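You operate a simulated robot arm through the tools that you are given. There is no shell and no other tool. Be economical: measure what you need, move in short steps, check, and stop when the job is done.

Carry out the task below with a simulated robot arm. There is one attempt and no reset: what you move stays moved.

TASK
Leak-test the plug named on the test card at the card's pressure, then turn the dial to zero.
Fine: leave the plug latched in the tester.

It is judged by the outcome, as a careful person would: the job done as asked, and still so three seconds after it is handed in. It fails if anything else is knocked over, pushed out of place, dropped, spilled or broken.

THE ROBOT
A 6-joint arm with a two-finger parallel gripper, fixed in place. Base frame: the origin is at the foot of the arm, x ahead of it, y to its left, z up; the work surface is at about z = 0. Lengths are in cm, angles in rad, forces in N, time in s.
With the tool pointing down near the work surface it reaches from about 14 to 58 cm from the base axis. Its first joint turns from -1.152 to 1.152 rad. Payload 2.1 kg.
The TCP is the grasp point between the finger pads, 3 cm short of the fingertips. In the tool frame z runs along the fingers and y along their closing line. The gripper opens to 9.4 cm. The fingers are 2.8 cm wide and 1 cm thick; the gripper's body (5 by 9.6 cm) begins 5.5 cm behind the TCP.
Orientation is that of the tool frame in the base frame, as a unit quaternion [x, y, z, w]. With the fingers straight down and closing along the base's y, the tool's x points along the base's -x, its y along +y and its z along -z.

THE INTERFACE
- The arm moves only by the tool send_rows. Its argument "steps" is a list of rows, each an object (a shift or turn left out is 0, a gripper value left out holds the last) with "rotation": the turn, a rotation vector about the base's x, y, z in rad, a list of three; "linear": the shift along the base's x, y, z in cm, a list of three; "fingers": the gripper command, from -1 (fully open) to 1 (shut), values between in proportion. In form: [{"rotation": [rx, ry, rz], "linear": [tx, ty, tz], "fingers": fingers}, ...]. A call has 1 to 8 rows; each row shifts and turns the commanded pose from where the row before left it. A row lasts 0.2 s, in which the tool goes at most 5 cm and 0.15 rad; a call with a longer step from one row to the next is refused whole, and so is a gripper value outside its range. A pose out of reach is approached as far as the arm can. The call stops where the force on the tool passes 90 N (or 10 N more than at its start, if that is more) or the arm is blocked; 0.2 s more then pass. Each finger travels about 7.2 cm/s and halts on what it meets, pressing with about 33 N; the grip force reading is that of the motor and also rises with nothing between the fingers. The clock runs only during rows and for 0.2 s after the last one: add rows that do not move to give the fingers time. The reply holds the time, the measured pose of the TCP, the force on the tool along the base axes, the opening and the grip force, in the units named above and with some noise, with the torque about the TCP (base axes, N m) and any sound that the robot's microphone picked up.
- Cameras (640 x 400 px; columns grow to the right, rows downward): "scene" is fixed at [4.63, -36.03, 49.81]; the picture's right is [0.86, -0.51, 0.00], its down [-0.23, -0.38, -0.89] and it looks along [0.46, 0.77, -0.45] (base axes); focal length 252 px, centre (320, 200). "wrist" rides on the gripper at [7.6, 1.4, -10.3] in the tool frame; the picture's right is [-0.18, 0.98, 0.00], its down [-0.75, -0.14, -0.64] and it looks along [-0.63, -0.12, 0.77] (tool axes); focal length 243 px, centre (320, 200). There is no depth. A picture from a camera that has moved, and an enlarged one, comes with that camera's place and axes in the base frame and with its lens.
- snapshot(camera): a new picture of that camera. No time passes.
- close_up(camera, box): a new picture of the part [left, top, right, bottom] of that camera's present view, enlarged. No time passes.
- job_done(): hands the job in; it is judged then, once.

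Work in short steps. Places have to be worked out from the pictures, the camera data and where the tool is seen: move nearer, look again, correct. Check each grasp and each placing, and mend what went wrong. You have 120 turns and 76 pictures in all, those below and enlarged ones among them. Open the gripper and draw the arm clear of the work before you hand the job in, unless the task says otherwise; then end with one line.

The tools are called after "Call:" as name(argument=value, ...) on one line, values as JSON. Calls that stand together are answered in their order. send_rows: Moves the arm, as the interface text tells. Its arguments: {"type":"object","properties":{"steps":{"type":"array","items":{"type":"object","properties":{"rotation":{"type":"array","items":{"type":"number"}},"linear":{"type":"array","items":{"type":"number"}},"fingers":{"type":"number"}}}}},"required":["steps"]} The other tools are called the same way: snapshot (camera) takes a picture; close_up (camera, box) takes an enlarged picture of a part of a camera's view; job_done () hands the job in.

At the start:

```text
time: 0.0
eef_pos: [25.88, -7.92, 40.51]
tool_rot: [-0.001, 1.0, -0.001, 0.002]
wrist_force: [0.1, 0.9, 0.6]
torque: [0.01, 0.02, 0.03]
gripper_width: 9.4
gripper_force: 0.1
```

scene: 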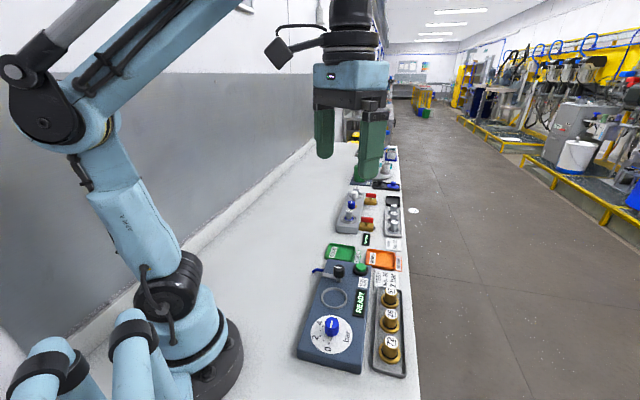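
wrist: 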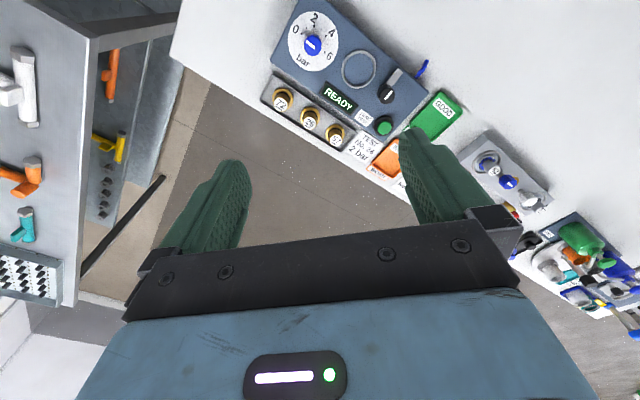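

I'll look closer at the tester, plugs and the card in both views.

Call:
close_up(camera="wrist", box=[250, 0, 470, 190])

Call:
close_up(camera="scene", box=[280, 230, 430, 390])

```text
2.11 times, centred on (360, 95) of wrist
camera zoom: at [18.11, -6.43, 50.71], right [0.18, 0.98, 0.0], down [0.75, -0.14, 0.64], along [0.63, -0.12, -0.76], focal length 511 px, centre (236, 421)
```

zoom: 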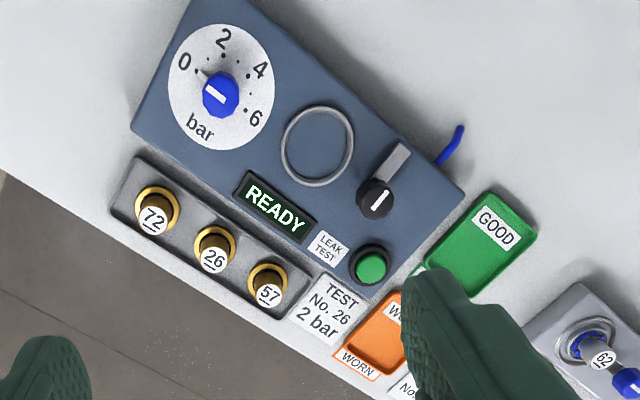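

```text
2.50 times, centred on (355, 310) of scene
camera zoom: at [4.63, -36.03, 49.81], right [0.86, -0.51, 0.0], down [-0.23, -0.38, -0.89], along [0.46, 0.77, -0.45], focal length 629 px, centre (232, -75)
```

zoom: 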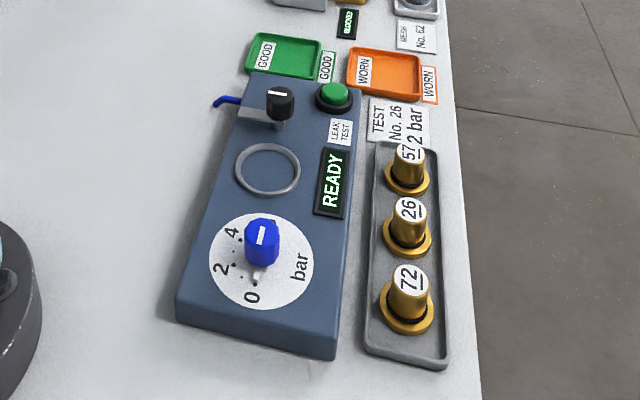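

The card says plug No. 26 at 2 bar; the panel is yawed about 43°. I'll turn the tool to match and move in for a better view.

Call:
send_rows(steps=[{"rotation": [0, 0, 0.15], "linear": [-0.8, -0.4, -3]}, {"rotation": [0, 0, 0.15], "linear": [-0.8, -0.4, -3]}, {"rotation": [0, 0, 0.15], "linear": [-0.8, -0.4, -3]}, {"rotation": [0, 0, 0.15], "linear": [-0.8, -0.4, -3]}, {"rotation": [0, 0, 0.15], "linear": [-0.8, -0.4, -3]}, {}])

Call:
snapshot(camera="wrist")

```text
time: 1.4
eef_pos: [21.8, -9.88, 25.6]
tool_rot: [-0.367, 0.93, 0.001, 0.002]
wrist_force: [1.0, 0.0, 0.0]
torque: [-0.02, 0.02, 0.0]
gripper_width: 9.41
gripper_force: 0.0
```

```text
71 pictures are left
camera wrist: at [15.24, -14.04, 35.81], right [-0.54, 0.84, 0.0], down [0.65, 0.41, 0.64], along [0.54, 0.34, -0.76], focal length 243 px, centre (320, 200)
```

wrist: 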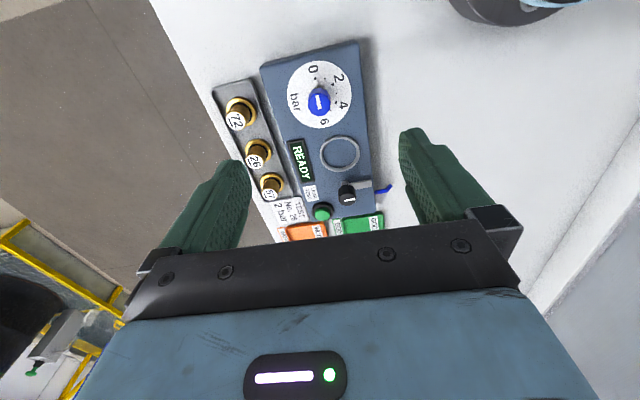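

I'll enlarge the tester from here.

Call:
close_up(camera="wrist", box=[200, 30, 410, 245])

```text
1.86 times, centred on (305, 138) of wrist
camera zoom: at [15.24, -14.04, 35.81], right [-0.54, 0.84, 0.0], down [0.65, 0.41, 0.64], along [0.54, 0.34, -0.76], focal length 451 px, centre (348, 316)
```

zoom: 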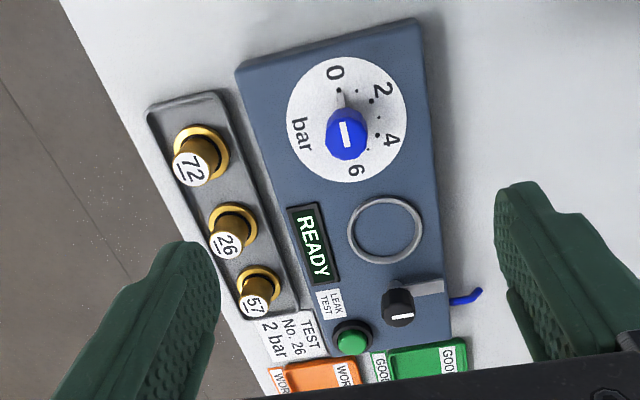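

Plug 26 sits at about (35.9, -12.2), cap top near z 5. I'll turn to close along the row (more clearance between neighbours) and hover above it.

Call:
send_rows(steps=[{"rotation": [0, 0, -0.143], "linear": [1.3, -0.2, 0]}, {"rotation": [0, 0, -0.143], "linear": [1.3, -0.2, 0]}, {"rotation": [0, 0, -0.143], "linear": [1.3, -0.2, 0]}, {"rotation": [0, 0, -0.143], "linear": [1.3, -0.2, 0]}, {"rotation": [0, 0, -0.143], "linear": [1.3, -0.2, 0]}, {"rotation": [0, 0, -0.143], "linear": [1.3, -0.2, 0]}, {"rotation": [0, 0, -0.143], "linear": [1.3, -0.2, 0]}, {"rotation": [0, 0, -0.143], "linear": [1.3, -0.2, 0]}])

Call:
send_rows(steps=[{"rotation": [0, 0, -0.143], "linear": [1.3, -0.2, -3]}, {"rotation": [0, 0, -0.143], "linear": [1.3, -0.2, -3]}, {"rotation": [0, 0, -0.143], "linear": [1.3, -0.3, -3]}, {"fingers": -0.05}, {}, {}])

Call:
snapshot(camera="wrist")

Call:
snapshot(camera="scene")

```text
time: 3.2
eef_pos: [32.02, -11.35, 25.46]
tool_rot: [0.196, 0.981, -0.001, 0.002]
wrist_force: [0.8, 0.7, -0.7]
torque: [-0.02, 0.03, -0.02]
gripper_width: 9.4
gripper_force: 0.0
```

```text
time: 4.6
eef_pos: [36.22, -12.21, 16.67]
tool_rot: [0.401, 0.916, -0.001, 0.002]
wrist_force: [-0.1, 0.5, -0.3]
torque: [-0.01, -0.01, 0.0]
gripper_width: 4.92
gripper_force: 0.1
```

```text
69 pictures are left
camera wrist: at [32.06, -5.62, 26.85], right [0.85, 0.53, 0.0], down [0.41, -0.65, 0.64], along [0.34, -0.55, -0.76], focal length 243 px, centre (320, 200)
```

wrist: 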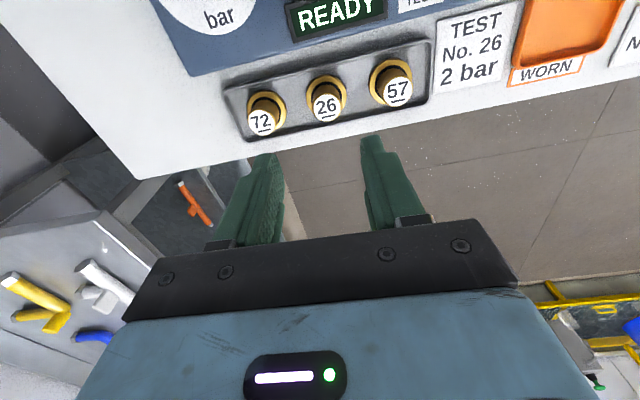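

```text
68 pictures are left
```

scene: 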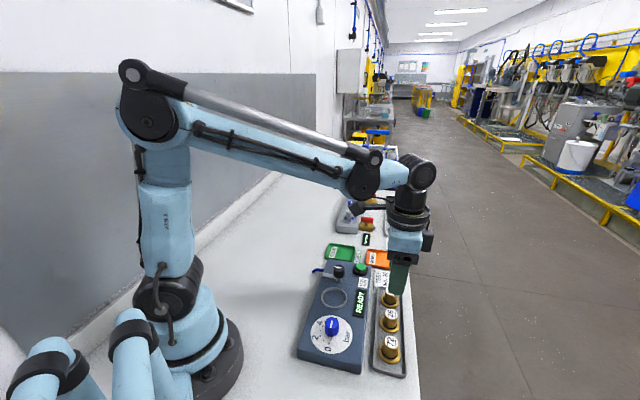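

Plug 26 axis refines to about (36.5, -12.1), cap top near z 4.8. I'll descend to just above the cap and check.

Call:
send_rows(steps=[{"linear": [0.1, 0.05, -2.7]}, {"linear": [0.1, 0.05, -2.7]}, {"linear": [0, 0, -2]}, {}])

Call:
close_up(camera="scene", box=[340, 230, 440, 390])

Call:
snapshot(camera="wrist")

```text
time: 5.6
eef_pos: [36.05, -12.09, 9.24]
tool_rot: [0.401, 0.916, -0.001, 0.001]
wrist_force: [-0.2, -0.1, -0.4]
torque: [0.0, 0.03, 0.02]
gripper_width: 4.94
gripper_force: 0.0
```

```text
2.50 times, centred on (390, 310) of scene
camera zoom: at [4.63, -36.03, 49.81], right [0.86, -0.51, 0.0], down [-0.23, -0.38, -0.89], along [0.46, 0.77, -0.45], focal length 629 px, centre (145, -75)
```

zoom: 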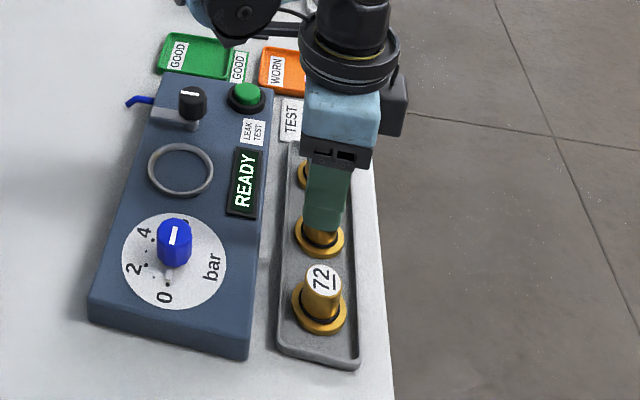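

```text
66 pictures are left
camera wrist: at [32.07, -5.54, 19.38], right [0.85, 0.53, 0.0], down [0.41, -0.65, 0.64], along [0.34, -0.55, -0.76], focal length 243 px, centre (320, 200)
```

wrist: 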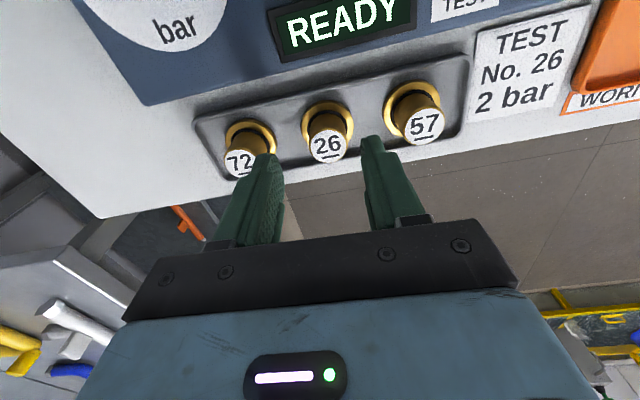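

I'll enlarge the wrist view to measure the cap against the fingertips.

Call:
close_up(camera="wrist", box=[200, 60, 460, 220])

```text
2.46 times, centred on (330, 140) of wrist
camera zoom: at [32.07, -5.54, 19.38], right [0.85, 0.53, 0.0], down [0.41, -0.65, 0.64], along [0.34, -0.55, -0.76], focal length 597 px, centre (295, 348)
```

zoom: 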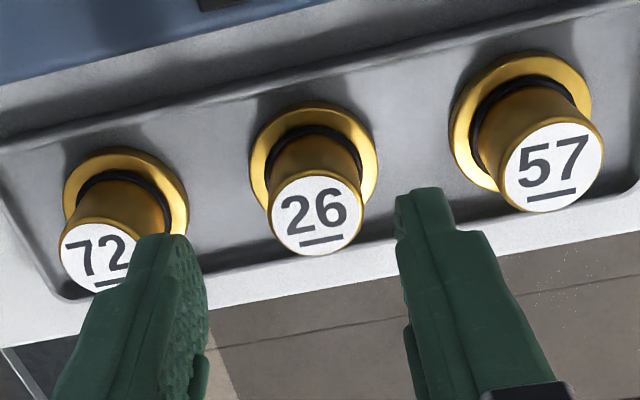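

Offset from the cap is about (+0.2, +0.3); I'll correct, lower to z≈6 and close.

Call:
send_rows(steps=[{"linear": [0.2, 0.3, 0]}, {"linear": [0, 0, -1.6]}, {"linear": [0, 0, -1.6]}, {}, {"fingers": 1}, {}, {}])

Call:
snapshot(camera="wrist")

```text
time: 7.2
eef_pos: [36.33, -11.68, 5.91]
tool_rot: [0.401, 0.916, -0.002, 0.001]
wrist_force: [0.2, 0.0, 0.1]
torque: [0.02, -0.01, 0.04]
gripper_width: 2.7
gripper_force: 33.5
```

```text
64 pictures are left
camera wrist: at [32.27, -5.15, 16.13], right [0.85, 0.53, 0.0], down [0.41, -0.65, 0.64], along [0.34, -0.55, -0.76], focal length 243 px, centre (320, 200)
```

wrist: 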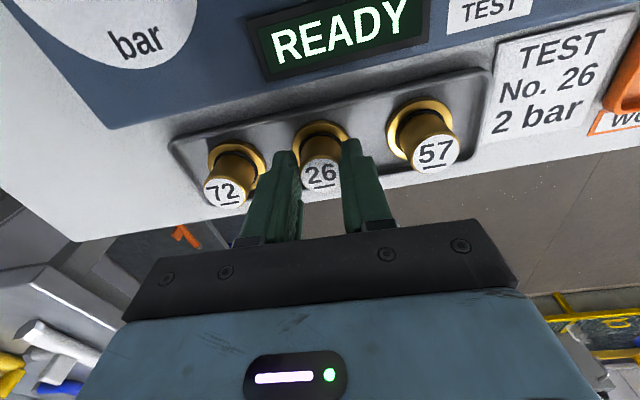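

Gripped at 2.7 cm, the cap's width. Lift and check.

Call:
send_rows(steps=[{"linear": [0, 0, 1]}, {"linear": [0, 0, 3]}, {"linear": [0, 0, 4]}, {"linear": [-1.5, 1.5, 2]}, {}])

Call:
snapshot(camera="wrist")

Call:
snapshot(camera="scene")

```text
time: 8.4
eef_pos: [34.86, -10.13, 16.0]
tool_rot: [0.4, 0.916, -0.002, 0.001]
wrist_force: [-1.1, -0.7, -1.4]
torque: [0.0, 0.0, 0.0]
gripper_width: 2.67
gripper_force: 33.0
```

```text
63 pictures are left
camera wrist: at [30.72, -3.62, 26.2], right [0.85, 0.53, 0.0], down [0.41, -0.65, 0.64], along [0.34, -0.55, -0.76], focal length 243 px, centre (320, 200)
```

wrist: 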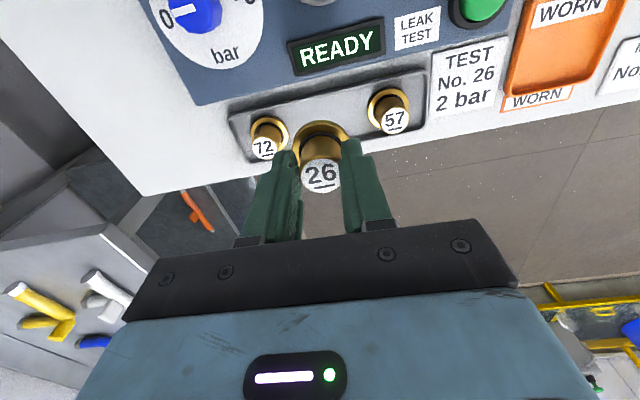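

```text
62 pictures are left
```

scene: 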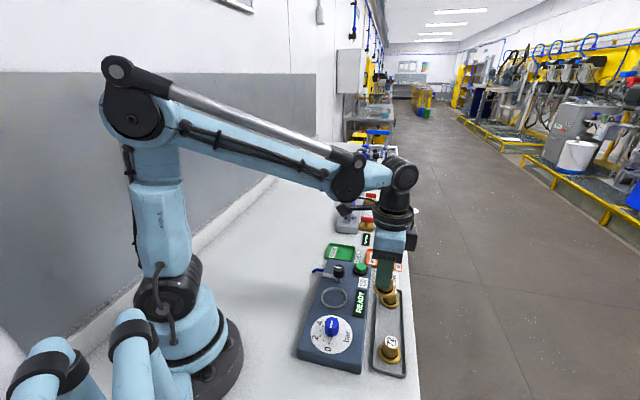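

The plug is held well. Now carry it to over the ring, estimated at (28.8, -1.8), staying high.

Call:
send_rows(steps=[{"linear": [-2, 2.8, 0]}, {"linear": [-2, 2.8, 0]}, {"linear": [-2, 2.75, -1]}, {"linear": [0, 0, -1.5]}, {}])

Call:
close_up(camera="wrist", box=[160, 0, 480, 200])

Call:
close_up(camera="scene", box=[280, 230, 430, 390])

```text
time: 9.6
eef_pos: [29.01, -1.84, 13.42]
tool_rot: [0.399, 0.917, -0.002, 0.0]
wrist_force: [0.6, 0.7, -1.8]
torque: [0.05, 0.02, 0.01]
gripper_width: 2.68
gripper_force: 33.0
```

```text
2.00 times, centred on (320, 100) of wrist
camera zoom: at [24.85, 4.68, 23.63], right [0.85, 0.53, 0.0], down [0.41, -0.65, 0.64], along [0.34, -0.55, -0.76], focal length 485 px, centre (320, 400)
```

zoom: 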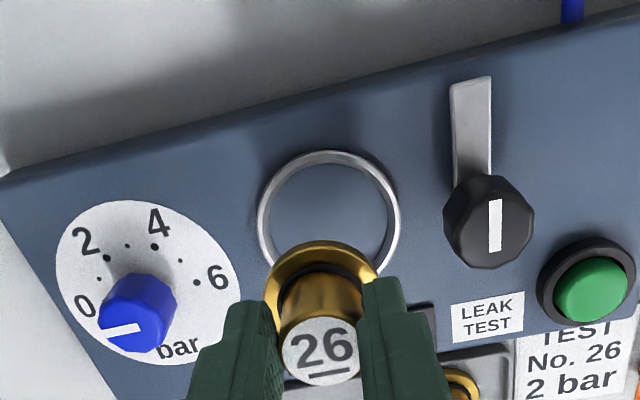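

```text
2.50 times, centred on (355, 310) of scene
camera zoom: at [4.63, -36.03, 49.81], right [0.86, -0.51, 0.0], down [-0.23, -0.38, -0.89], along [0.46, 0.77, -0.45], focal length 629 px, centre (232, -75)
```

zoom: 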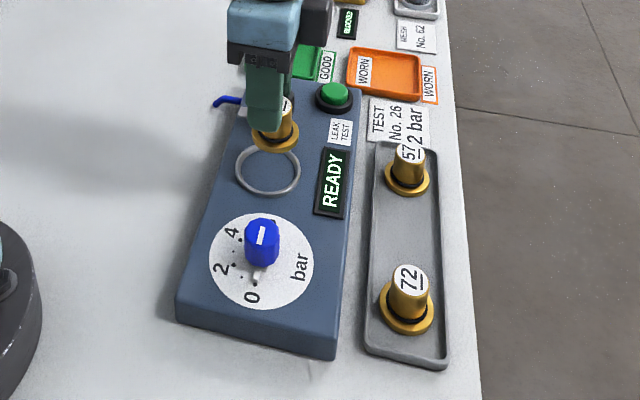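

Ring centre refines to about (29.0, -1.4); the lever swings counterclockwise over the ring to latch. I'll shift slightly and come down to just above the panel.

Call:
send_rows(steps=[{"linear": [0.05, 0.35, -1.2]}, {"linear": [0, 0, -1.2]}, {"linear": [0, 0, -0.9]}, {}])

Call:
close_up(camera="wrist", box=[160, 0, 480, 200])

Call:
close_up(camera="scene", box=[300, 250, 380, 330])

```text
time: 10.6
eef_pos: [29.0, -1.52, 10.01]
tool_rot: [0.4, 0.916, -0.002, 0.002]
wrist_force: [-0.1, 0.8, -1.8]
torque: [0.03, 0.0, -0.03]
gripper_width: 2.68
gripper_force: 33.2
```

```text
2.00 times, centred on (320, 100) of wrist
camera zoom: at [24.89, 5.04, 20.22], right [0.85, 0.53, 0.0], down [0.41, -0.65, 0.64], along [0.34, -0.55, -0.76], focal length 485 px, centre (320, 400)
```

zoom: 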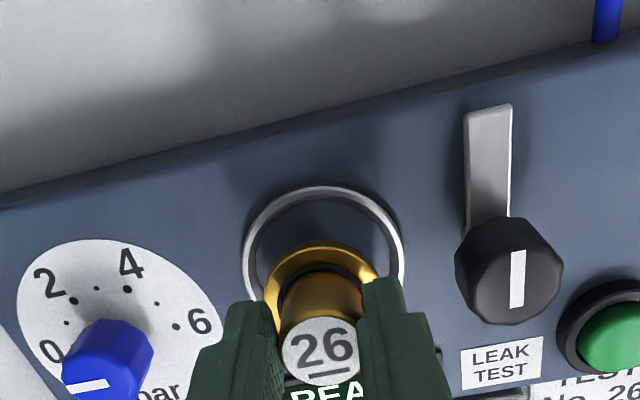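

```text
5.00 times, centred on (340, 290) of scene
camera zoom: at [4.63, -36.03, 49.81], right [0.86, -0.51, 0.0], down [-0.23, -0.38, -0.89], along [0.46, 0.77, -0.45], focal length 1258 px, centre (220, -250)
```

zoom: 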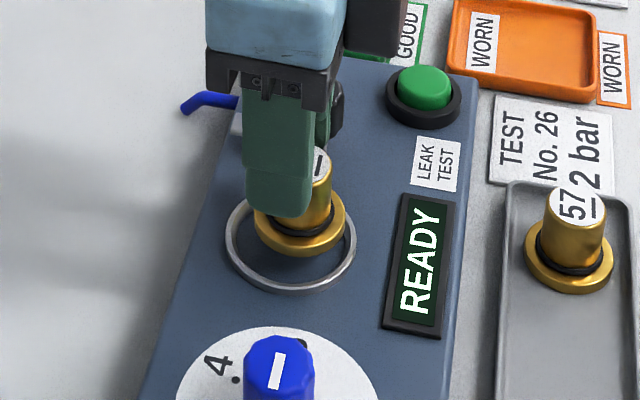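

Plug is nearly centred over the ring at (29.0, -1.3, z≈3); nudge +0.25 in y and lower gently to contact.

Call:
send_rows(steps=[{"linear": [0, 0.25, -0.4]}, {"linear": [0, 0, -0.4]}, {"linear": [0, 0, -0.3]}, {}])

Call:
close_up(camera="scene", box=[300, 250, 380, 330])

Call:
close_up(camera="wrist", box=[160, 0, 480, 200])

```text
time: 11.6
eef_pos: [28.95, -1.36, 9.01]
tool_rot: [0.401, 0.916, -0.002, 0.001]
wrist_force: [-0.4, -0.1, -1.2]
torque: [0.04, 0.03, 0.0]
gripper_width: 2.67
gripper_force: 33.1
```

```text
5.00 times, centred on (340, 290) of scene
camera zoom: at [4.63, -36.03, 49.81], right [0.86, -0.51, 0.0], down [-0.23, -0.38, -0.89], along [0.46, 0.77, -0.45], focal length 1258 px, centre (220, -250)
```

zoom: 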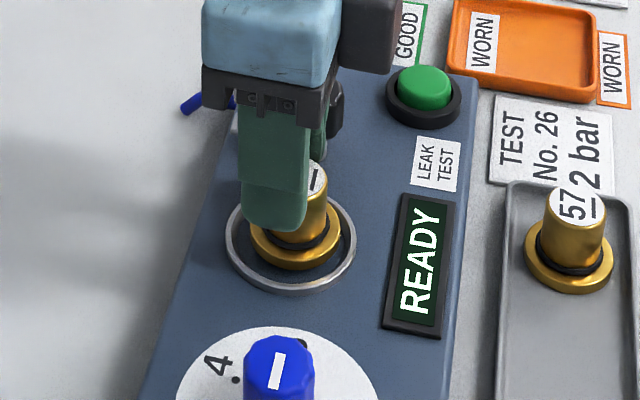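

```text
2.00 times, centred on (320, 100) of wrist
camera zoom: at [24.86, 5.31, 19.17], right [0.85, 0.53, 0.0], down [0.41, -0.65, 0.64], along [0.34, -0.55, -0.76], focal length 485 px, centre (320, 400)
```

zoom: 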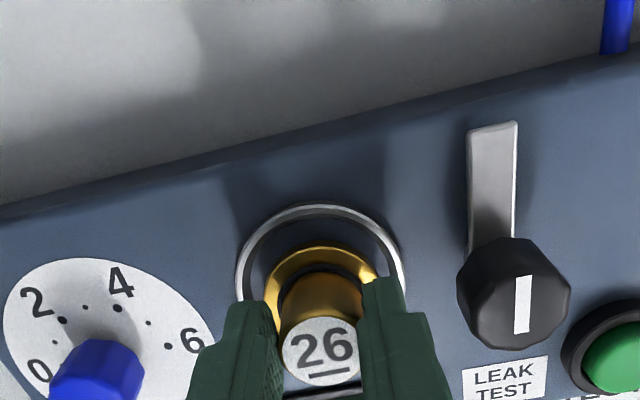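

Looks centred with a small gap left; lower in small steps watching force.

Call:
send_rows(steps=[{"linear": [0.1, 0.05, -0.25]}, {"linear": [0, 0, -0.25]}, {}])

Call:
send_rows(steps=[{"linear": [0, 0, -0.2]}, {}])

Call:
close_up(camera="scene", box=[300, 250, 380, 330])

```text
time: 12.4
eef_pos: [29.25, -1.15, 8.56]
tool_rot: [0.401, 0.916, -0.002, 0.002]
wrist_force: [-1.1, -1.0, 2.8]
torque: [0.02, -0.02, 0.01]
gripper_width: 2.66
gripper_force: 32.9
```

```text
time: 13.0
eef_pos: [29.07, -1.17, 8.39]
tool_rot: [0.4, 0.917, -0.001, 0.001]
wrist_force: [5.2, 3.4, 15.0]
torque: [0.14, -0.34, 0.03]
gripper_width: 2.65
gripper_force: 32.9
```

```text
5.00 times, centred on (340, 290) of scene
camera zoom: at [4.62, -36.03, 49.81], right [0.86, -0.51, 0.0], down [-0.23, -0.38, -0.89], along [0.46, 0.77, -0.45], focal length 1258 px, centre (220, -250)
```

zoom: 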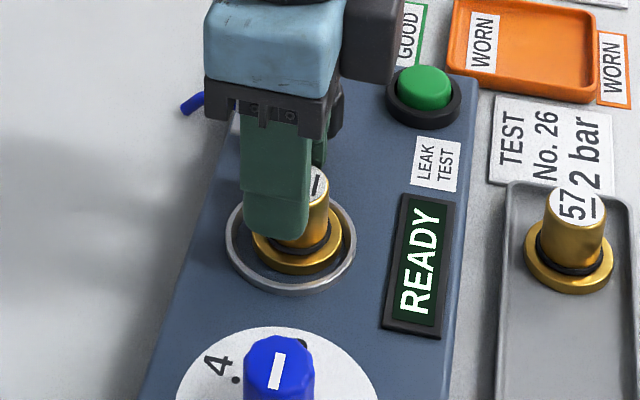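

Contact at z≈8.4, the flange sits inside the ring. Release and rise.

Call:
send_rows(steps=[{"linear": [0, 0, 0.15]}, {"fingers": 0.0}, {}, {"linear": [0, 0, 2]}, {"linear": [0, 0, 4]}, {"linear": [0, 0, 3]}, {}])

Call:
close_up(camera="wrist", box=[160, 0, 480, 200])

Call:
close_up(camera="scene", box=[300, 250, 380, 330])

```text
time: 14.6
eef_pos: [29.09, -1.24, 17.49]
tool_rot: [0.4, 0.916, -0.002, 0.001]
wrist_force: [0.1, -0.2, 0.4]
torque: [-0.01, -0.01, -0.05]
gripper_width: 4.73
gripper_force: 0.0
```

```text
2.00 times, centred on (320, 100) of wrist
camera zoom: at [24.88, 5.24, 27.73], right [0.85, 0.53, 0.0], down [0.41, -0.65, 0.64], along [0.34, -0.55, -0.76], focal length 485 px, centre (320, 400)
```

zoom: 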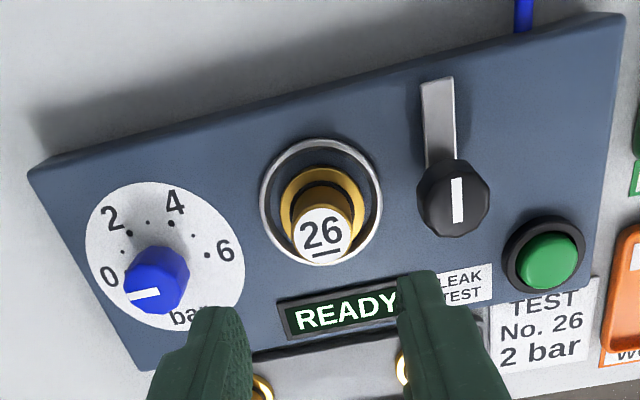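

```text
5.00 times, centred on (340, 290) of scene
camera zoom: at [4.63, -36.03, 49.81], right [0.86, -0.51, 0.0], down [-0.23, -0.38, -0.89], along [0.46, 0.77, -0.45], focal length 1258 px, centre (220, -250)
```

zoom: 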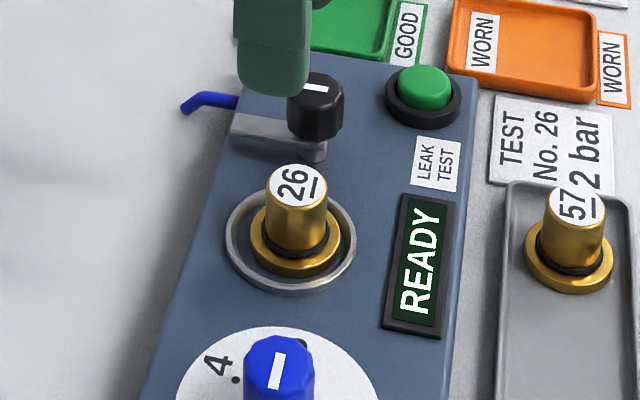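

The plug is well seated. Latch knob estimated at (33.0, 2.65), top z≈7.5; I'll hover over it and check.

Call:
send_rows(steps=[{"linear": [2, 2, -1], "fingers": -0.05}, {"linear": [1.95, 1.9, -2]}, {"linear": [0, 0, -2.5]}, {}])

Call:
close_up(camera="wrist", box=[160, 0, 480, 200])

Call:
close_up(camera="scene", box=[300, 220, 380, 300])

```text
time: 15.6
eef_pos: [33.16, 2.82, 11.92]
tool_rot: [0.4, 0.917, -0.002, 0.002]
wrist_force: [0.0, 0.1, 0.1]
torque: [-0.03, 0.02, 0.0]
gripper_width: 4.92
gripper_force: 0.0
```

```text
2.00 times, centred on (320, 100) of wrist
camera zoom: at [28.97, 9.29, 22.12], right [0.85, 0.53, 0.0], down [0.41, -0.65, 0.64], along [0.34, -0.55, -0.76], focal length 485 px, centre (320, 400)
```

zoom: 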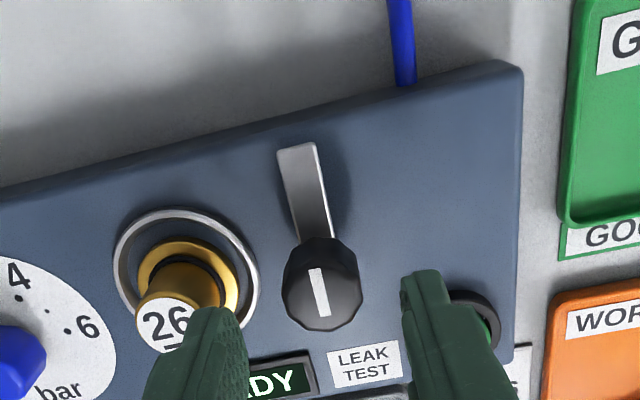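

```text
5.00 times, centred on (340, 260) of scene
camera zoom: at [4.63, -36.03, 49.81], right [0.86, -0.51, 0.0], down [-0.23, -0.38, -0.89], along [0.46, 0.77, -0.45], focal length 1258 px, centre (220, -100)
```

zoom: 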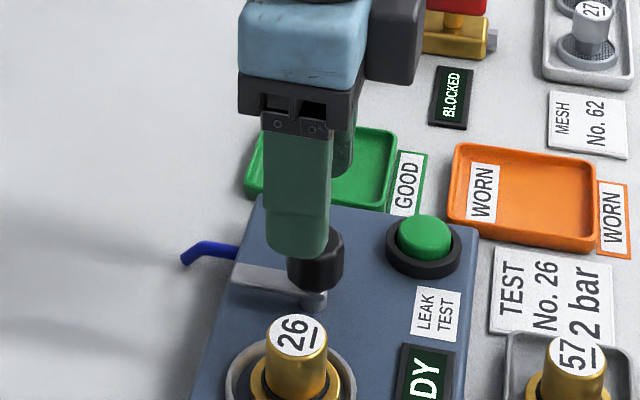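

TCP is aligned over the knob. Lower to z≈8.7 and grip.

Call:
send_rows(steps=[{"linear": [0, -0.1, -1.5]}, {"linear": [0, 0, -1.7]}, {}, {"fingers": 1}, {}, {}])

Call:
close_up(camera="scene", box=[300, 220, 380, 300])

```text
time: 17.0
eef_pos: [33.04, 2.62, 8.84]
tool_rot: [0.399, 0.917, 0.0, 0.002]
wrist_force: [14.1, 9.9, -15.2]
torque: [0.01, -0.01, 0.05]
gripper_width: 2.74
gripper_force: 45.2
```

```text
5.00 times, centred on (340, 260) of scene
camera zoom: at [4.64, -36.03, 49.81], right [0.86, -0.51, 0.0], down [-0.23, -0.38, -0.89], along [0.46, 0.77, -0.45], focal length 1258 px, centre (220, -100)
```

zoom: 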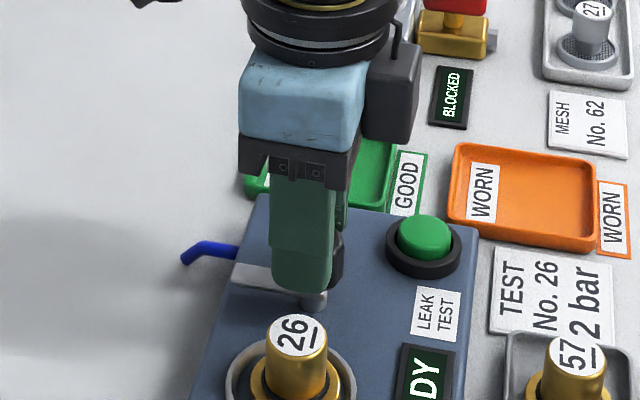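

Gripped. There's a side force along +row, so I'll ease 0.1 that way and begin turning counterclockwise.

Call:
send_rows(steps=[{"linear": [0.1, 0.08, 0]}, {"rotation": [0, 0, 0.13]}, {"rotation": [0, 0, 0.13]}, {"rotation": [0, 0, 0.13]}, {}])

Call:
close_up(camera="scene", box=[300, 220, 380, 300])

```text
time: 18.2
eef_pos: [33.07, 2.54, 8.74]
tool_rot: [0.214, 0.977, -0.001, 0.0]
wrist_force: [-14.4, 6.7, 11.3]
torque: [0.12, -0.54, 0.0]
gripper_width: 2.76
gripper_force: 44.7
```

```text
5.00 times, centred on (340, 260) of scene
camera zoom: at [4.62, -36.03, 49.81], right [0.86, -0.51, 0.0], down [-0.23, -0.38, -0.89], along [0.46, 0.77, -0.45], focal length 1258 px, centre (220, -100)
```

zoom: 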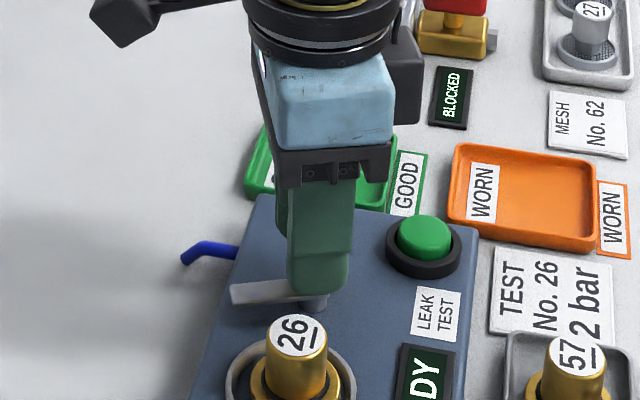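

The lever follows the turn. Continue.

Call:
send_rows(steps=[{"linear": [-0.08, 0.04, 0], "rotation": [0, 0, 0.13]}, {"rotation": [0, 0, 0.13]}, {"rotation": [0, 0, 0.13]}, {"rotation": [0, 0, 0.13]}, {"rotation": [0, 0, 0.13]}, {}])

Call:
close_up(camera="scene", box=[300, 220, 380, 300])

```text
time: 19.6
eef_pos: [33.02, 2.52, 8.83]
tool_rot: [-0.108, 0.994, -0.004, 0.001]
wrist_force: [-8.7, -28.2, -3.5]
torque: [0.07, -0.67, -0.08]
gripper_width: 2.74
gripper_force: 44.8
```

```text
5.00 times, centred on (340, 260) of scene
camera zoom: at [4.63, -36.04, 49.81], right [0.86, -0.51, 0.0], down [-0.23, -0.38, -0.89], along [0.46, 0.77, -0.45], focal length 1258 px, centre (220, -100)
```

zoom: 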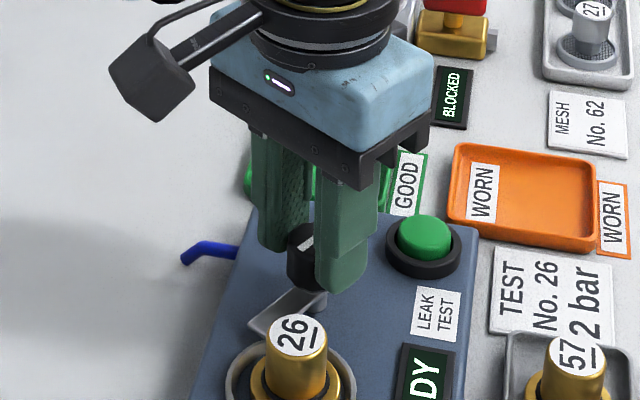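

Lever is nearing the plug; relieve the y force and continue.

Call:
send_rows(steps=[{"linear": [-0.05, -0.15, 0]}, {"rotation": [0, 0, 0.13]}, {"rotation": [0, 0, 0.13]}, {}])

Call:
close_up(camera="scene", box=[300, 220, 380, 300])

Call:
snapshot(camera="wrist")

```text
time: 20.6
eef_pos: [33.11, 2.36, 8.83]
tool_rot: [-0.237, 0.971, -0.005, 0.002]
wrist_force: [12.6, -25.8, -7.1]
torque: [-0.32, 0.49, -0.07]
gripper_width: 2.74
gripper_force: 45.0
```

```text
5.00 times, centred on (340, 260) of scene
camera zoom: at [4.63, -36.03, 49.81], right [0.86, -0.51, 0.0], down [-0.23, -0.38, -0.89], along [0.46, 0.77, -0.45], focal length 1258 px, centre (220, -100)
```

zoom: 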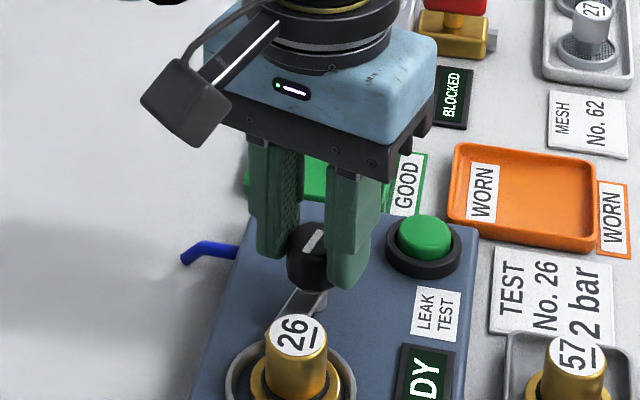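

```text
46 pictures are left
camera wrist: at [25.6, 0.19, 18.97], right [-0.29, 0.96, -0.01], down [0.73, 0.23, 0.65], along [0.62, 0.18, -0.76], focal length 243 px, centre (320, 200)
```

wrist: 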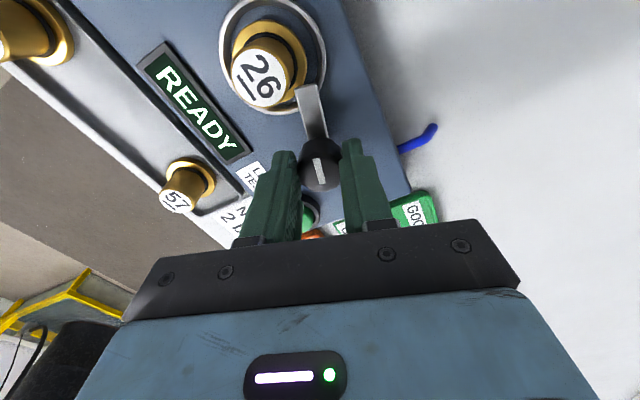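

Lever tip is over the ring edge; about 15° more. Continue in small turns.

Call:
send_rows(steps=[{"linear": [0.05, -0.12, 0]}, {"rotation": [0, 0, 0.1]}, {"rotation": [0, 0, 0.1]}, {"rotation": [0, 0, 0.07]}, {}])

Call:
snapshot(camera="wrist")

```text
time: 21.8
eef_pos: [33.09, 2.36, 8.72]
tool_rot: [-0.365, 0.931, -0.003, 0.003]
wrist_force: [15.9, -18.9, 19.3]
torque: [-0.15, -0.24, -0.36]
gripper_width: 2.74
gripper_force: 44.8
```

```text
45 pictures are left
camera wrist: at [26.52, -1.82, 18.98], right [-0.53, 0.85, -0.01], down [0.64, 0.41, 0.64], along [0.55, 0.34, -0.76], focal length 243 px, centre (320, 200)
```

wrist: 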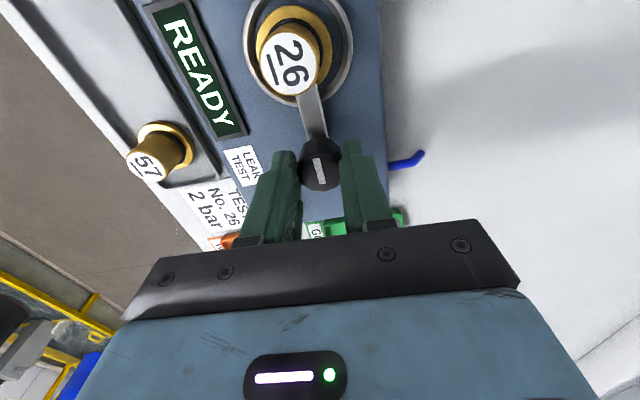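

Turned 90°, with resistance torque appearing. One small extra nudge to confirm the stop, then release.

Call:
send_rows(steps=[{"rotation": [0, 0, 0.05]}, {}])

Call:
close_up(camera="wrist", box=[220, 0, 420, 200])

```text
time: 22.4
eef_pos: [33.08, 2.32, 8.82]
tool_rot: [-0.388, 0.922, -0.004, 0.002]
wrist_force: [20.2, -22.7, 15.0]
torque: [-0.25, -0.25, -0.36]
gripper_width: 2.78
gripper_force: 45.4
```

```text
2.00 times, centred on (320, 100) of wrist
camera zoom: at [26.67, -2.16, 18.97], right [-0.57, 0.82, -0.01], down [0.62, 0.44, 0.64], along [0.53, 0.36, -0.76], focal length 485 px, centre (320, 400)
```

zoom: 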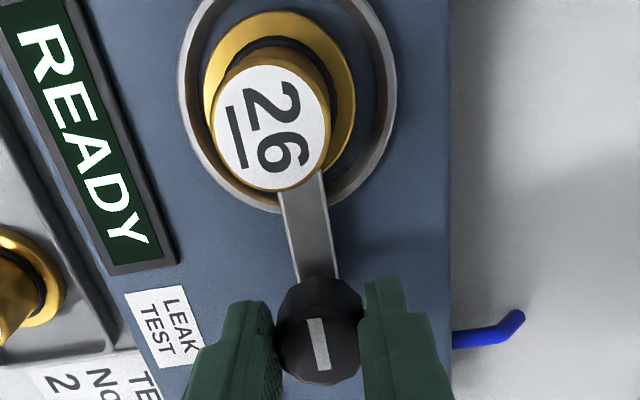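

The lever points at the plug over its flange. Release and rise.

Call:
send_rows(steps=[{"fingers": -0.05}, {}, {}, {"linear": [0, 0, 2]}, {"linear": [0, 0, 4]}, {"linear": [-2, -2, 4]}, {}])

Call:
close_up(camera="wrist", box=[200, 0, 440, 200])

Call:
close_up(camera="scene", box=[290, 250, 390, 380])

```text
time: 24.0
eef_pos: [30.86, 0.31, 18.64]
tool_rot: [-0.389, 0.921, -0.001, 0.002]
wrist_force: [-0.3, -0.8, 0.0]
torque: [0.0, -0.02, 0.0]
gripper_width: 4.94
gripper_force: 0.0
```

```text
2.00 times, centred on (320, 100) of wrist
camera zoom: at [24.6, -4.13, 28.95], right [-0.57, 0.82, 0.0], down [0.63, 0.44, 0.64], along [0.53, 0.37, -0.76], focal length 485 px, centre (320, 400)
```

zoom: 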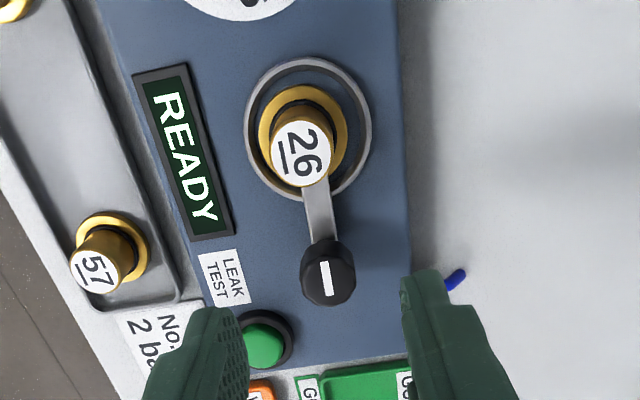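

```text
3.08 times, centred on (340, 315) of scene
camera zoom: at [4.63, -36.03, 49.81], right [0.86, -0.51, 0.0], down [-0.23, -0.38, -0.89], along [0.46, 0.77, -0.45], focal length 774 px, centre (258, -154)
```

zoom: 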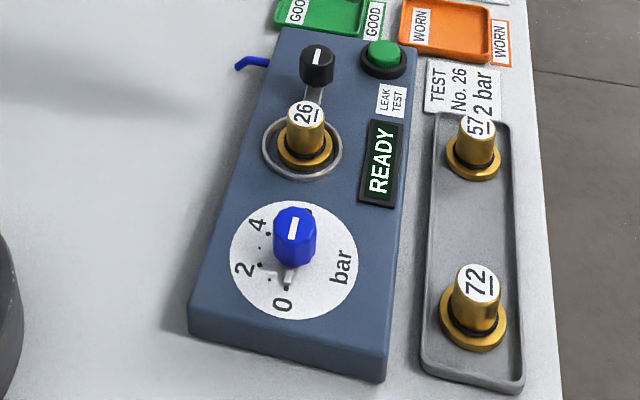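

Latched. Next the dial: hover over its knob at about (23.6, -8.8).

Call:
send_rows(steps=[{"linear": [-2.4, -3, 0]}, {"linear": [-2.4, -3, 0]}, {"linear": [-2.4, -3, -2]}, {"linear": [0, 0, -3]}, {}])

Call:
close_up(camera="wrist", box=[160, 0, 480, 200])

Call:
close_up(camera="scene", box=[290, 290, 370, 370])

```text
time: 25.2
eef_pos: [23.86, -8.74, 13.67]
tool_rot: [-0.389, 0.921, -0.001, 0.002]
wrist_force: [-0.7, -0.7, -0.5]
torque: [0.02, 0.0, 0.0]
gripper_width: 4.93
gripper_force: 0.0
```

```text
2.00 times, centred on (320, 100) of wrist
camera zoom: at [17.55, -13.27, 23.87], right [-0.57, 0.82, 0.0], down [0.63, 0.44, 0.64], along [0.53, 0.37, -0.76], focal length 485 px, centre (320, 400)
```

zoom: 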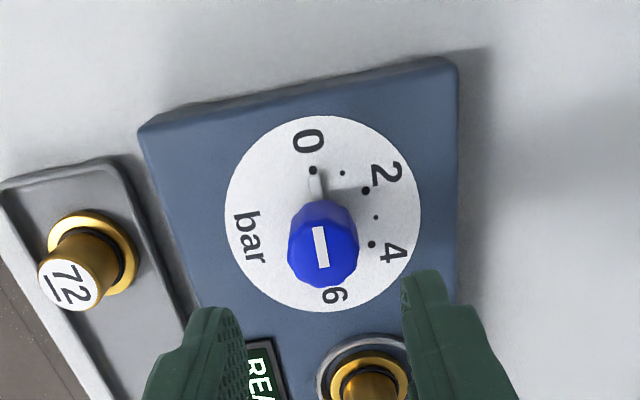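

```text
5.00 times, centred on (330, 330) of scene
camera zoom: at [4.63, -36.03, 49.81], right [0.86, -0.51, 0.0], down [-0.23, -0.38, -0.89], along [0.46, 0.77, -0.45], focal length 1258 px, centre (270, -450)
```

zoom: 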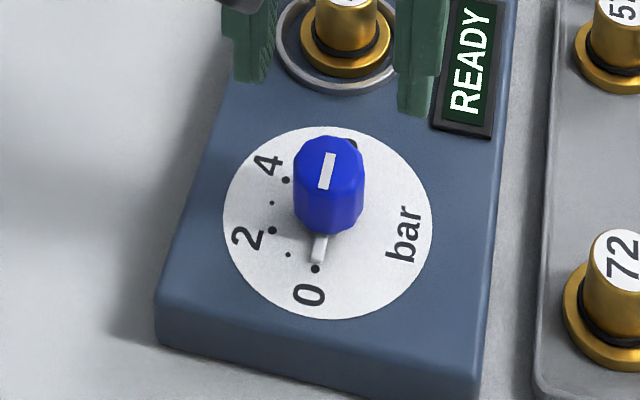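

The pointer is at 0; knob at about (23.55, -8.85), top z≈6.3. Align, descend to z≈7.5 and grip.

Call:
send_rows(steps=[{"linear": [-0.3, -0.05, -2]}, {"linear": [0, 0, -2]}, {"linear": [0, 0, -2.1]}, {}])

Call:
close_up(camera="scene", box=[290, 290, 370, 370])

Call:
close_up(camera="wrist", box=[160, 0, 480, 200])

```text
time: 26.2
eef_pos: [23.45, -8.87, 7.58]
tool_rot: [-0.388, 0.922, 0.001, 0.002]
wrist_force: [-0.3, 0.1, -0.8]
torque: [0.03, 0.0, -0.03]
gripper_width: 4.91
gripper_force: 0.0
```

```text
5.00 times, centred on (330, 330) of scene
camera zoom: at [4.63, -36.03, 49.81], right [0.86, -0.51, 0.0], down [-0.23, -0.38, -0.89], along [0.46, 0.77, -0.45], focal length 1258 px, centre (270, -450)
```

zoom: 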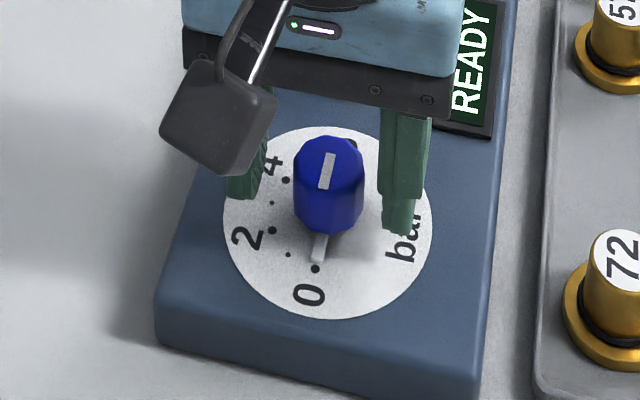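

```text
2.00 times, centred on (320, 100) of wrist
camera zoom: at [17.13, -13.31, 17.75], right [-0.57, 0.82, 0.0], down [0.63, 0.44, 0.64], along [0.53, 0.37, -0.76], focal length 485 px, centre (320, 400)
```

zoom: 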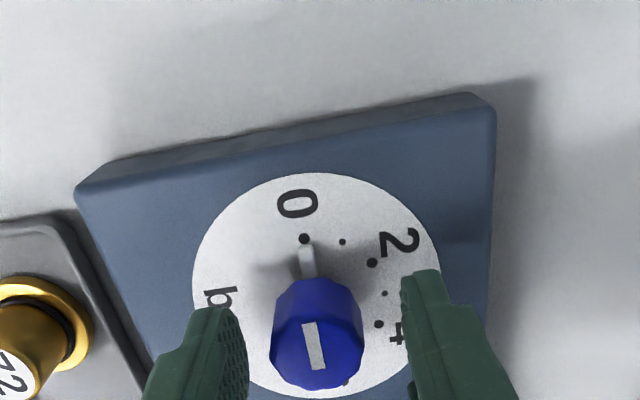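

Shift (0.1, -0.2) to centre the knob between fingers, then grip.

Call:
send_rows(steps=[{"linear": [0.1, -0.2, 0]}, {}, {"fingers": 1}, {}, {}])

```text
time: 27.4
eef_pos: [23.62, -9.03, 7.68]
tool_rot: [-0.388, 0.922, 0.0, 0.002]
wrist_force: [-2.1, 1.1, -0.7]
torque: [0.41, 0.26, 0.01]
gripper_width: 2.74
gripper_force: 44.8
```

Clean grip. Turn clockwise about 0.9 rad first and look.

Call:
send_rows(steps=[{"rotation": [0, 0, -0.13]}, {"rotation": [0, 0, -0.13]}, {"rotation": [0, 0, -0.13]}, {"rotation": [0, 0, -0.13]}, {"rotation": [0, 0, -0.13]}, {"rotation": [0, 0, -0.13]}, {"rotation": [0, 0, -0.12]}, {}])

Call:
close_up(camera="scene", box=[290, 290, 370, 370])

Call:
close_up(camera="wrist", box=[160, 0, 480, 200])

```text
time: 29.2
eef_pos: [23.52, -8.58, 7.75]
tool_rot: [0.053, 0.999, 0.003, -0.001]
wrist_force: [-8.8, 31.6, -1.5]
torque: [0.44, 1.17, 0.06]
gripper_width: 2.75
gripper_force: 45.1
```

```text
5.00 times, centred on (330, 330) of scene
camera zoom: at [4.63, -36.03, 49.81], right [0.86, -0.51, 0.0], down [-0.23, -0.38, -0.89], along [0.46, 0.77, -0.45], focal length 1258 px, centre (270, -450)
```

zoom: 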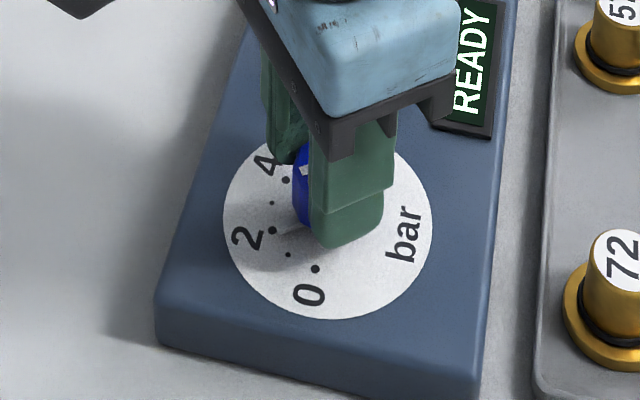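

```text
2.00 times, centred on (320, 100) of wrist
camera zoom: at [16.2, -6.58, 17.92], right [0.29, 0.96, 0.01], down [0.74, -0.22, 0.64], along [0.61, -0.18, -0.77], focal length 485 px, centre (320, 400)
```

zoom: 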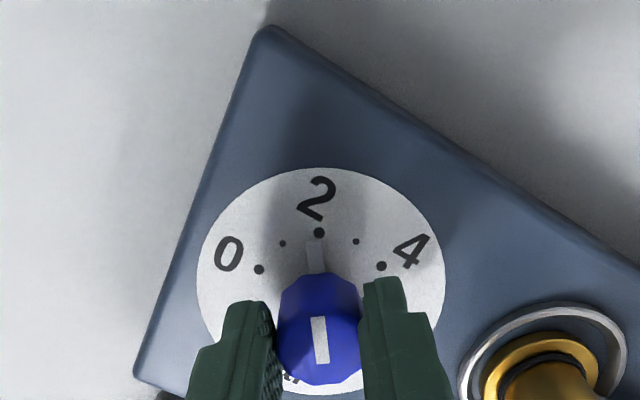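

The pointer is near the 2 dot; a tighter look.

Call:
close_up(camera="wrist", box=[285, 100, 355, 160])

```text
6.67 times, centred on (320, 130) of wrist
camera zoom: at [16.2, -6.58, 17.92], right [0.29, 0.96, 0.01], down [0.74, -0.22, 0.64], along [0.61, -0.18, -0.77], focal length 1618 px, centre (320, 667)
```

zoom: 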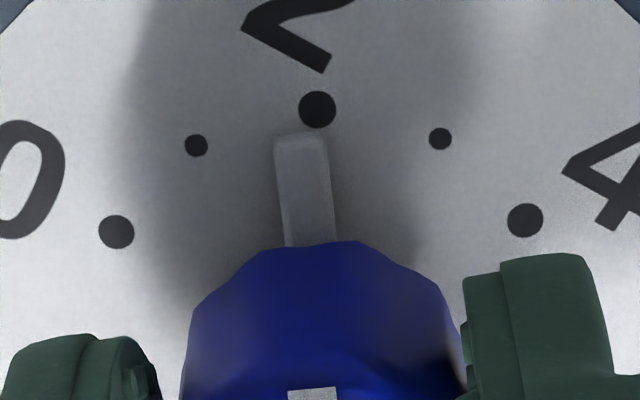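

Needs about 0.1 rad more; also relieve the y force.

Call:
send_rows(steps=[{"linear": [-0.03, 0.15, 0]}, {"rotation": [0, 0, -0.1]}, {}])

Call:
close_up(camera="wrist", box=[285, 100, 355, 160])

```text
time: 30.0
eef_pos: [23.67, -8.63, 7.69]
tool_rot: [0.102, 0.995, 0.001, 0.0]
wrist_force: [-12.0, 20.8, 14.0]
torque: [0.44, 0.34, 0.07]
gripper_width: 2.73
gripper_force: 44.7
```

```text
6.67 times, centred on (320, 130) of wrist
camera zoom: at [16.47, -5.73, 17.91], right [0.38, 0.93, 0.0], down [0.71, -0.29, 0.64], along [0.59, -0.24, -0.77], focal length 1618 px, centre (320, 667)
```

zoom: 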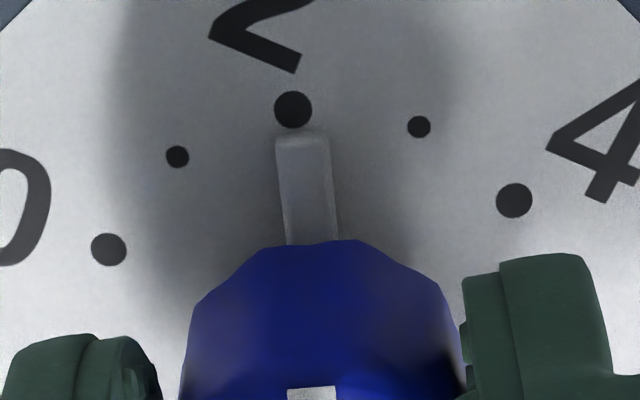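

Slight 0.03 rad overshoot; back off that, then release and lift.

Call:
send_rows(steps=[{"linear": [-0.05, 0.1, 0], "rotation": [0, 0, 0.03]}, {}, {"fingers": -0.05}, {}, {}, {"linear": [0, 0, 2]}, {"linear": [0, 0, 4]}, {}])

Call:
close_up(camera="wrist", box=[240, 50, 400, 180])

```text
time: 31.8
eef_pos: [23.59, -8.6, 13.81]
tool_rot: [0.086, 0.996, -0.001, 0.001]
wrist_force: [-0.4, -0.7, -0.5]
torque: [-0.01, -0.02, 0.01]
gripper_width: 4.95
gripper_force: 0.1
```

```text
3.08 times, centred on (320, 115) of wrist
camera zoom: at [16.38, -5.83, 23.92], right [0.35, 0.94, 0.0], down [0.72, -0.27, 0.64], along [0.6, -0.23, -0.76], focal length 746 px, centre (320, 462)
```

zoom: 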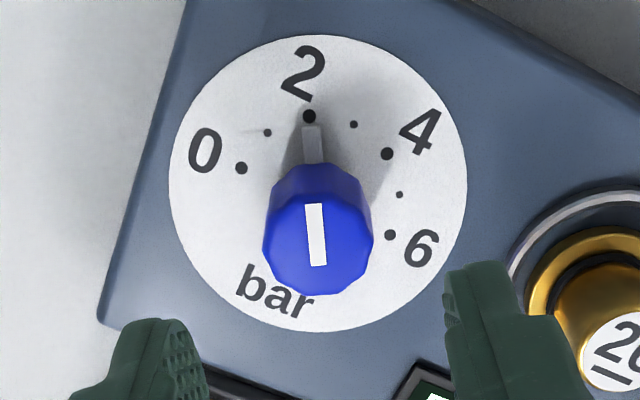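

Dial shows 2 bar. Now close fingers and go over the green button, estimated at (40.0, 2.4, top z≈4.5).

Call:
send_rows(steps=[{"linear": [3, 2, 1.5], "fingers": 1}, {"linear": [3.5, 2.3, 0]}, {"linear": [3.5, 2.3, 0]}, {"linear": [3.5, 2.3, 0]}, {"linear": [2.9, 2.1, -2]}, {"linear": [0, 0, -3]}, {}])

Call:
close_up(camera="wrist", box=[200, 20, 440, 200])

Call:
close_up(camera="scene", box=[320, 220, 400, 300])

```text
time: 33.4
eef_pos: [39.83, 2.63, 10.08]
tool_rot: [0.086, 0.996, -0.001, 0.001]
wrist_force: [0.2, 0.2, -0.1]
torque: [-0.01, -0.02, 0.02]
gripper_width: 0.02
gripper_force: 32.9
```

```text
2.22 times, centred on (320, 110) of wrist
camera zoom: at [32.67, 5.23, 20.29], right [0.35, 0.94, 0.0], down [0.72, -0.27, 0.64], along [0.6, -0.23, -0.76], focal length 539 px, centre (320, 400)
```

zoom: 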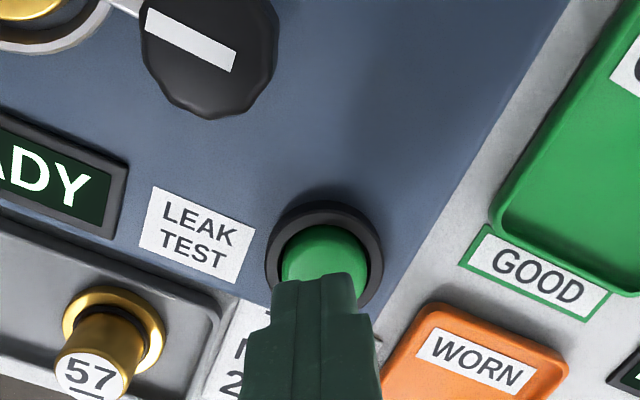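

```text
5.00 times, centred on (360, 260) of scene
camera zoom: at [4.63, -36.03, 49.81], right [0.86, -0.51, 0.0], down [-0.23, -0.38, -0.89], along [0.46, 0.77, -0.45], focal length 1258 px, centre (120, -100)
```

zoom: 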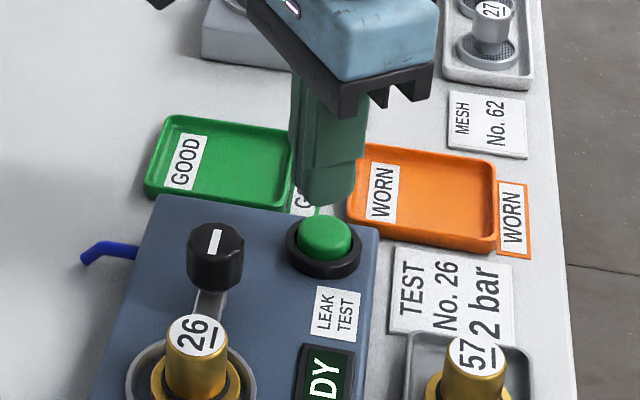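

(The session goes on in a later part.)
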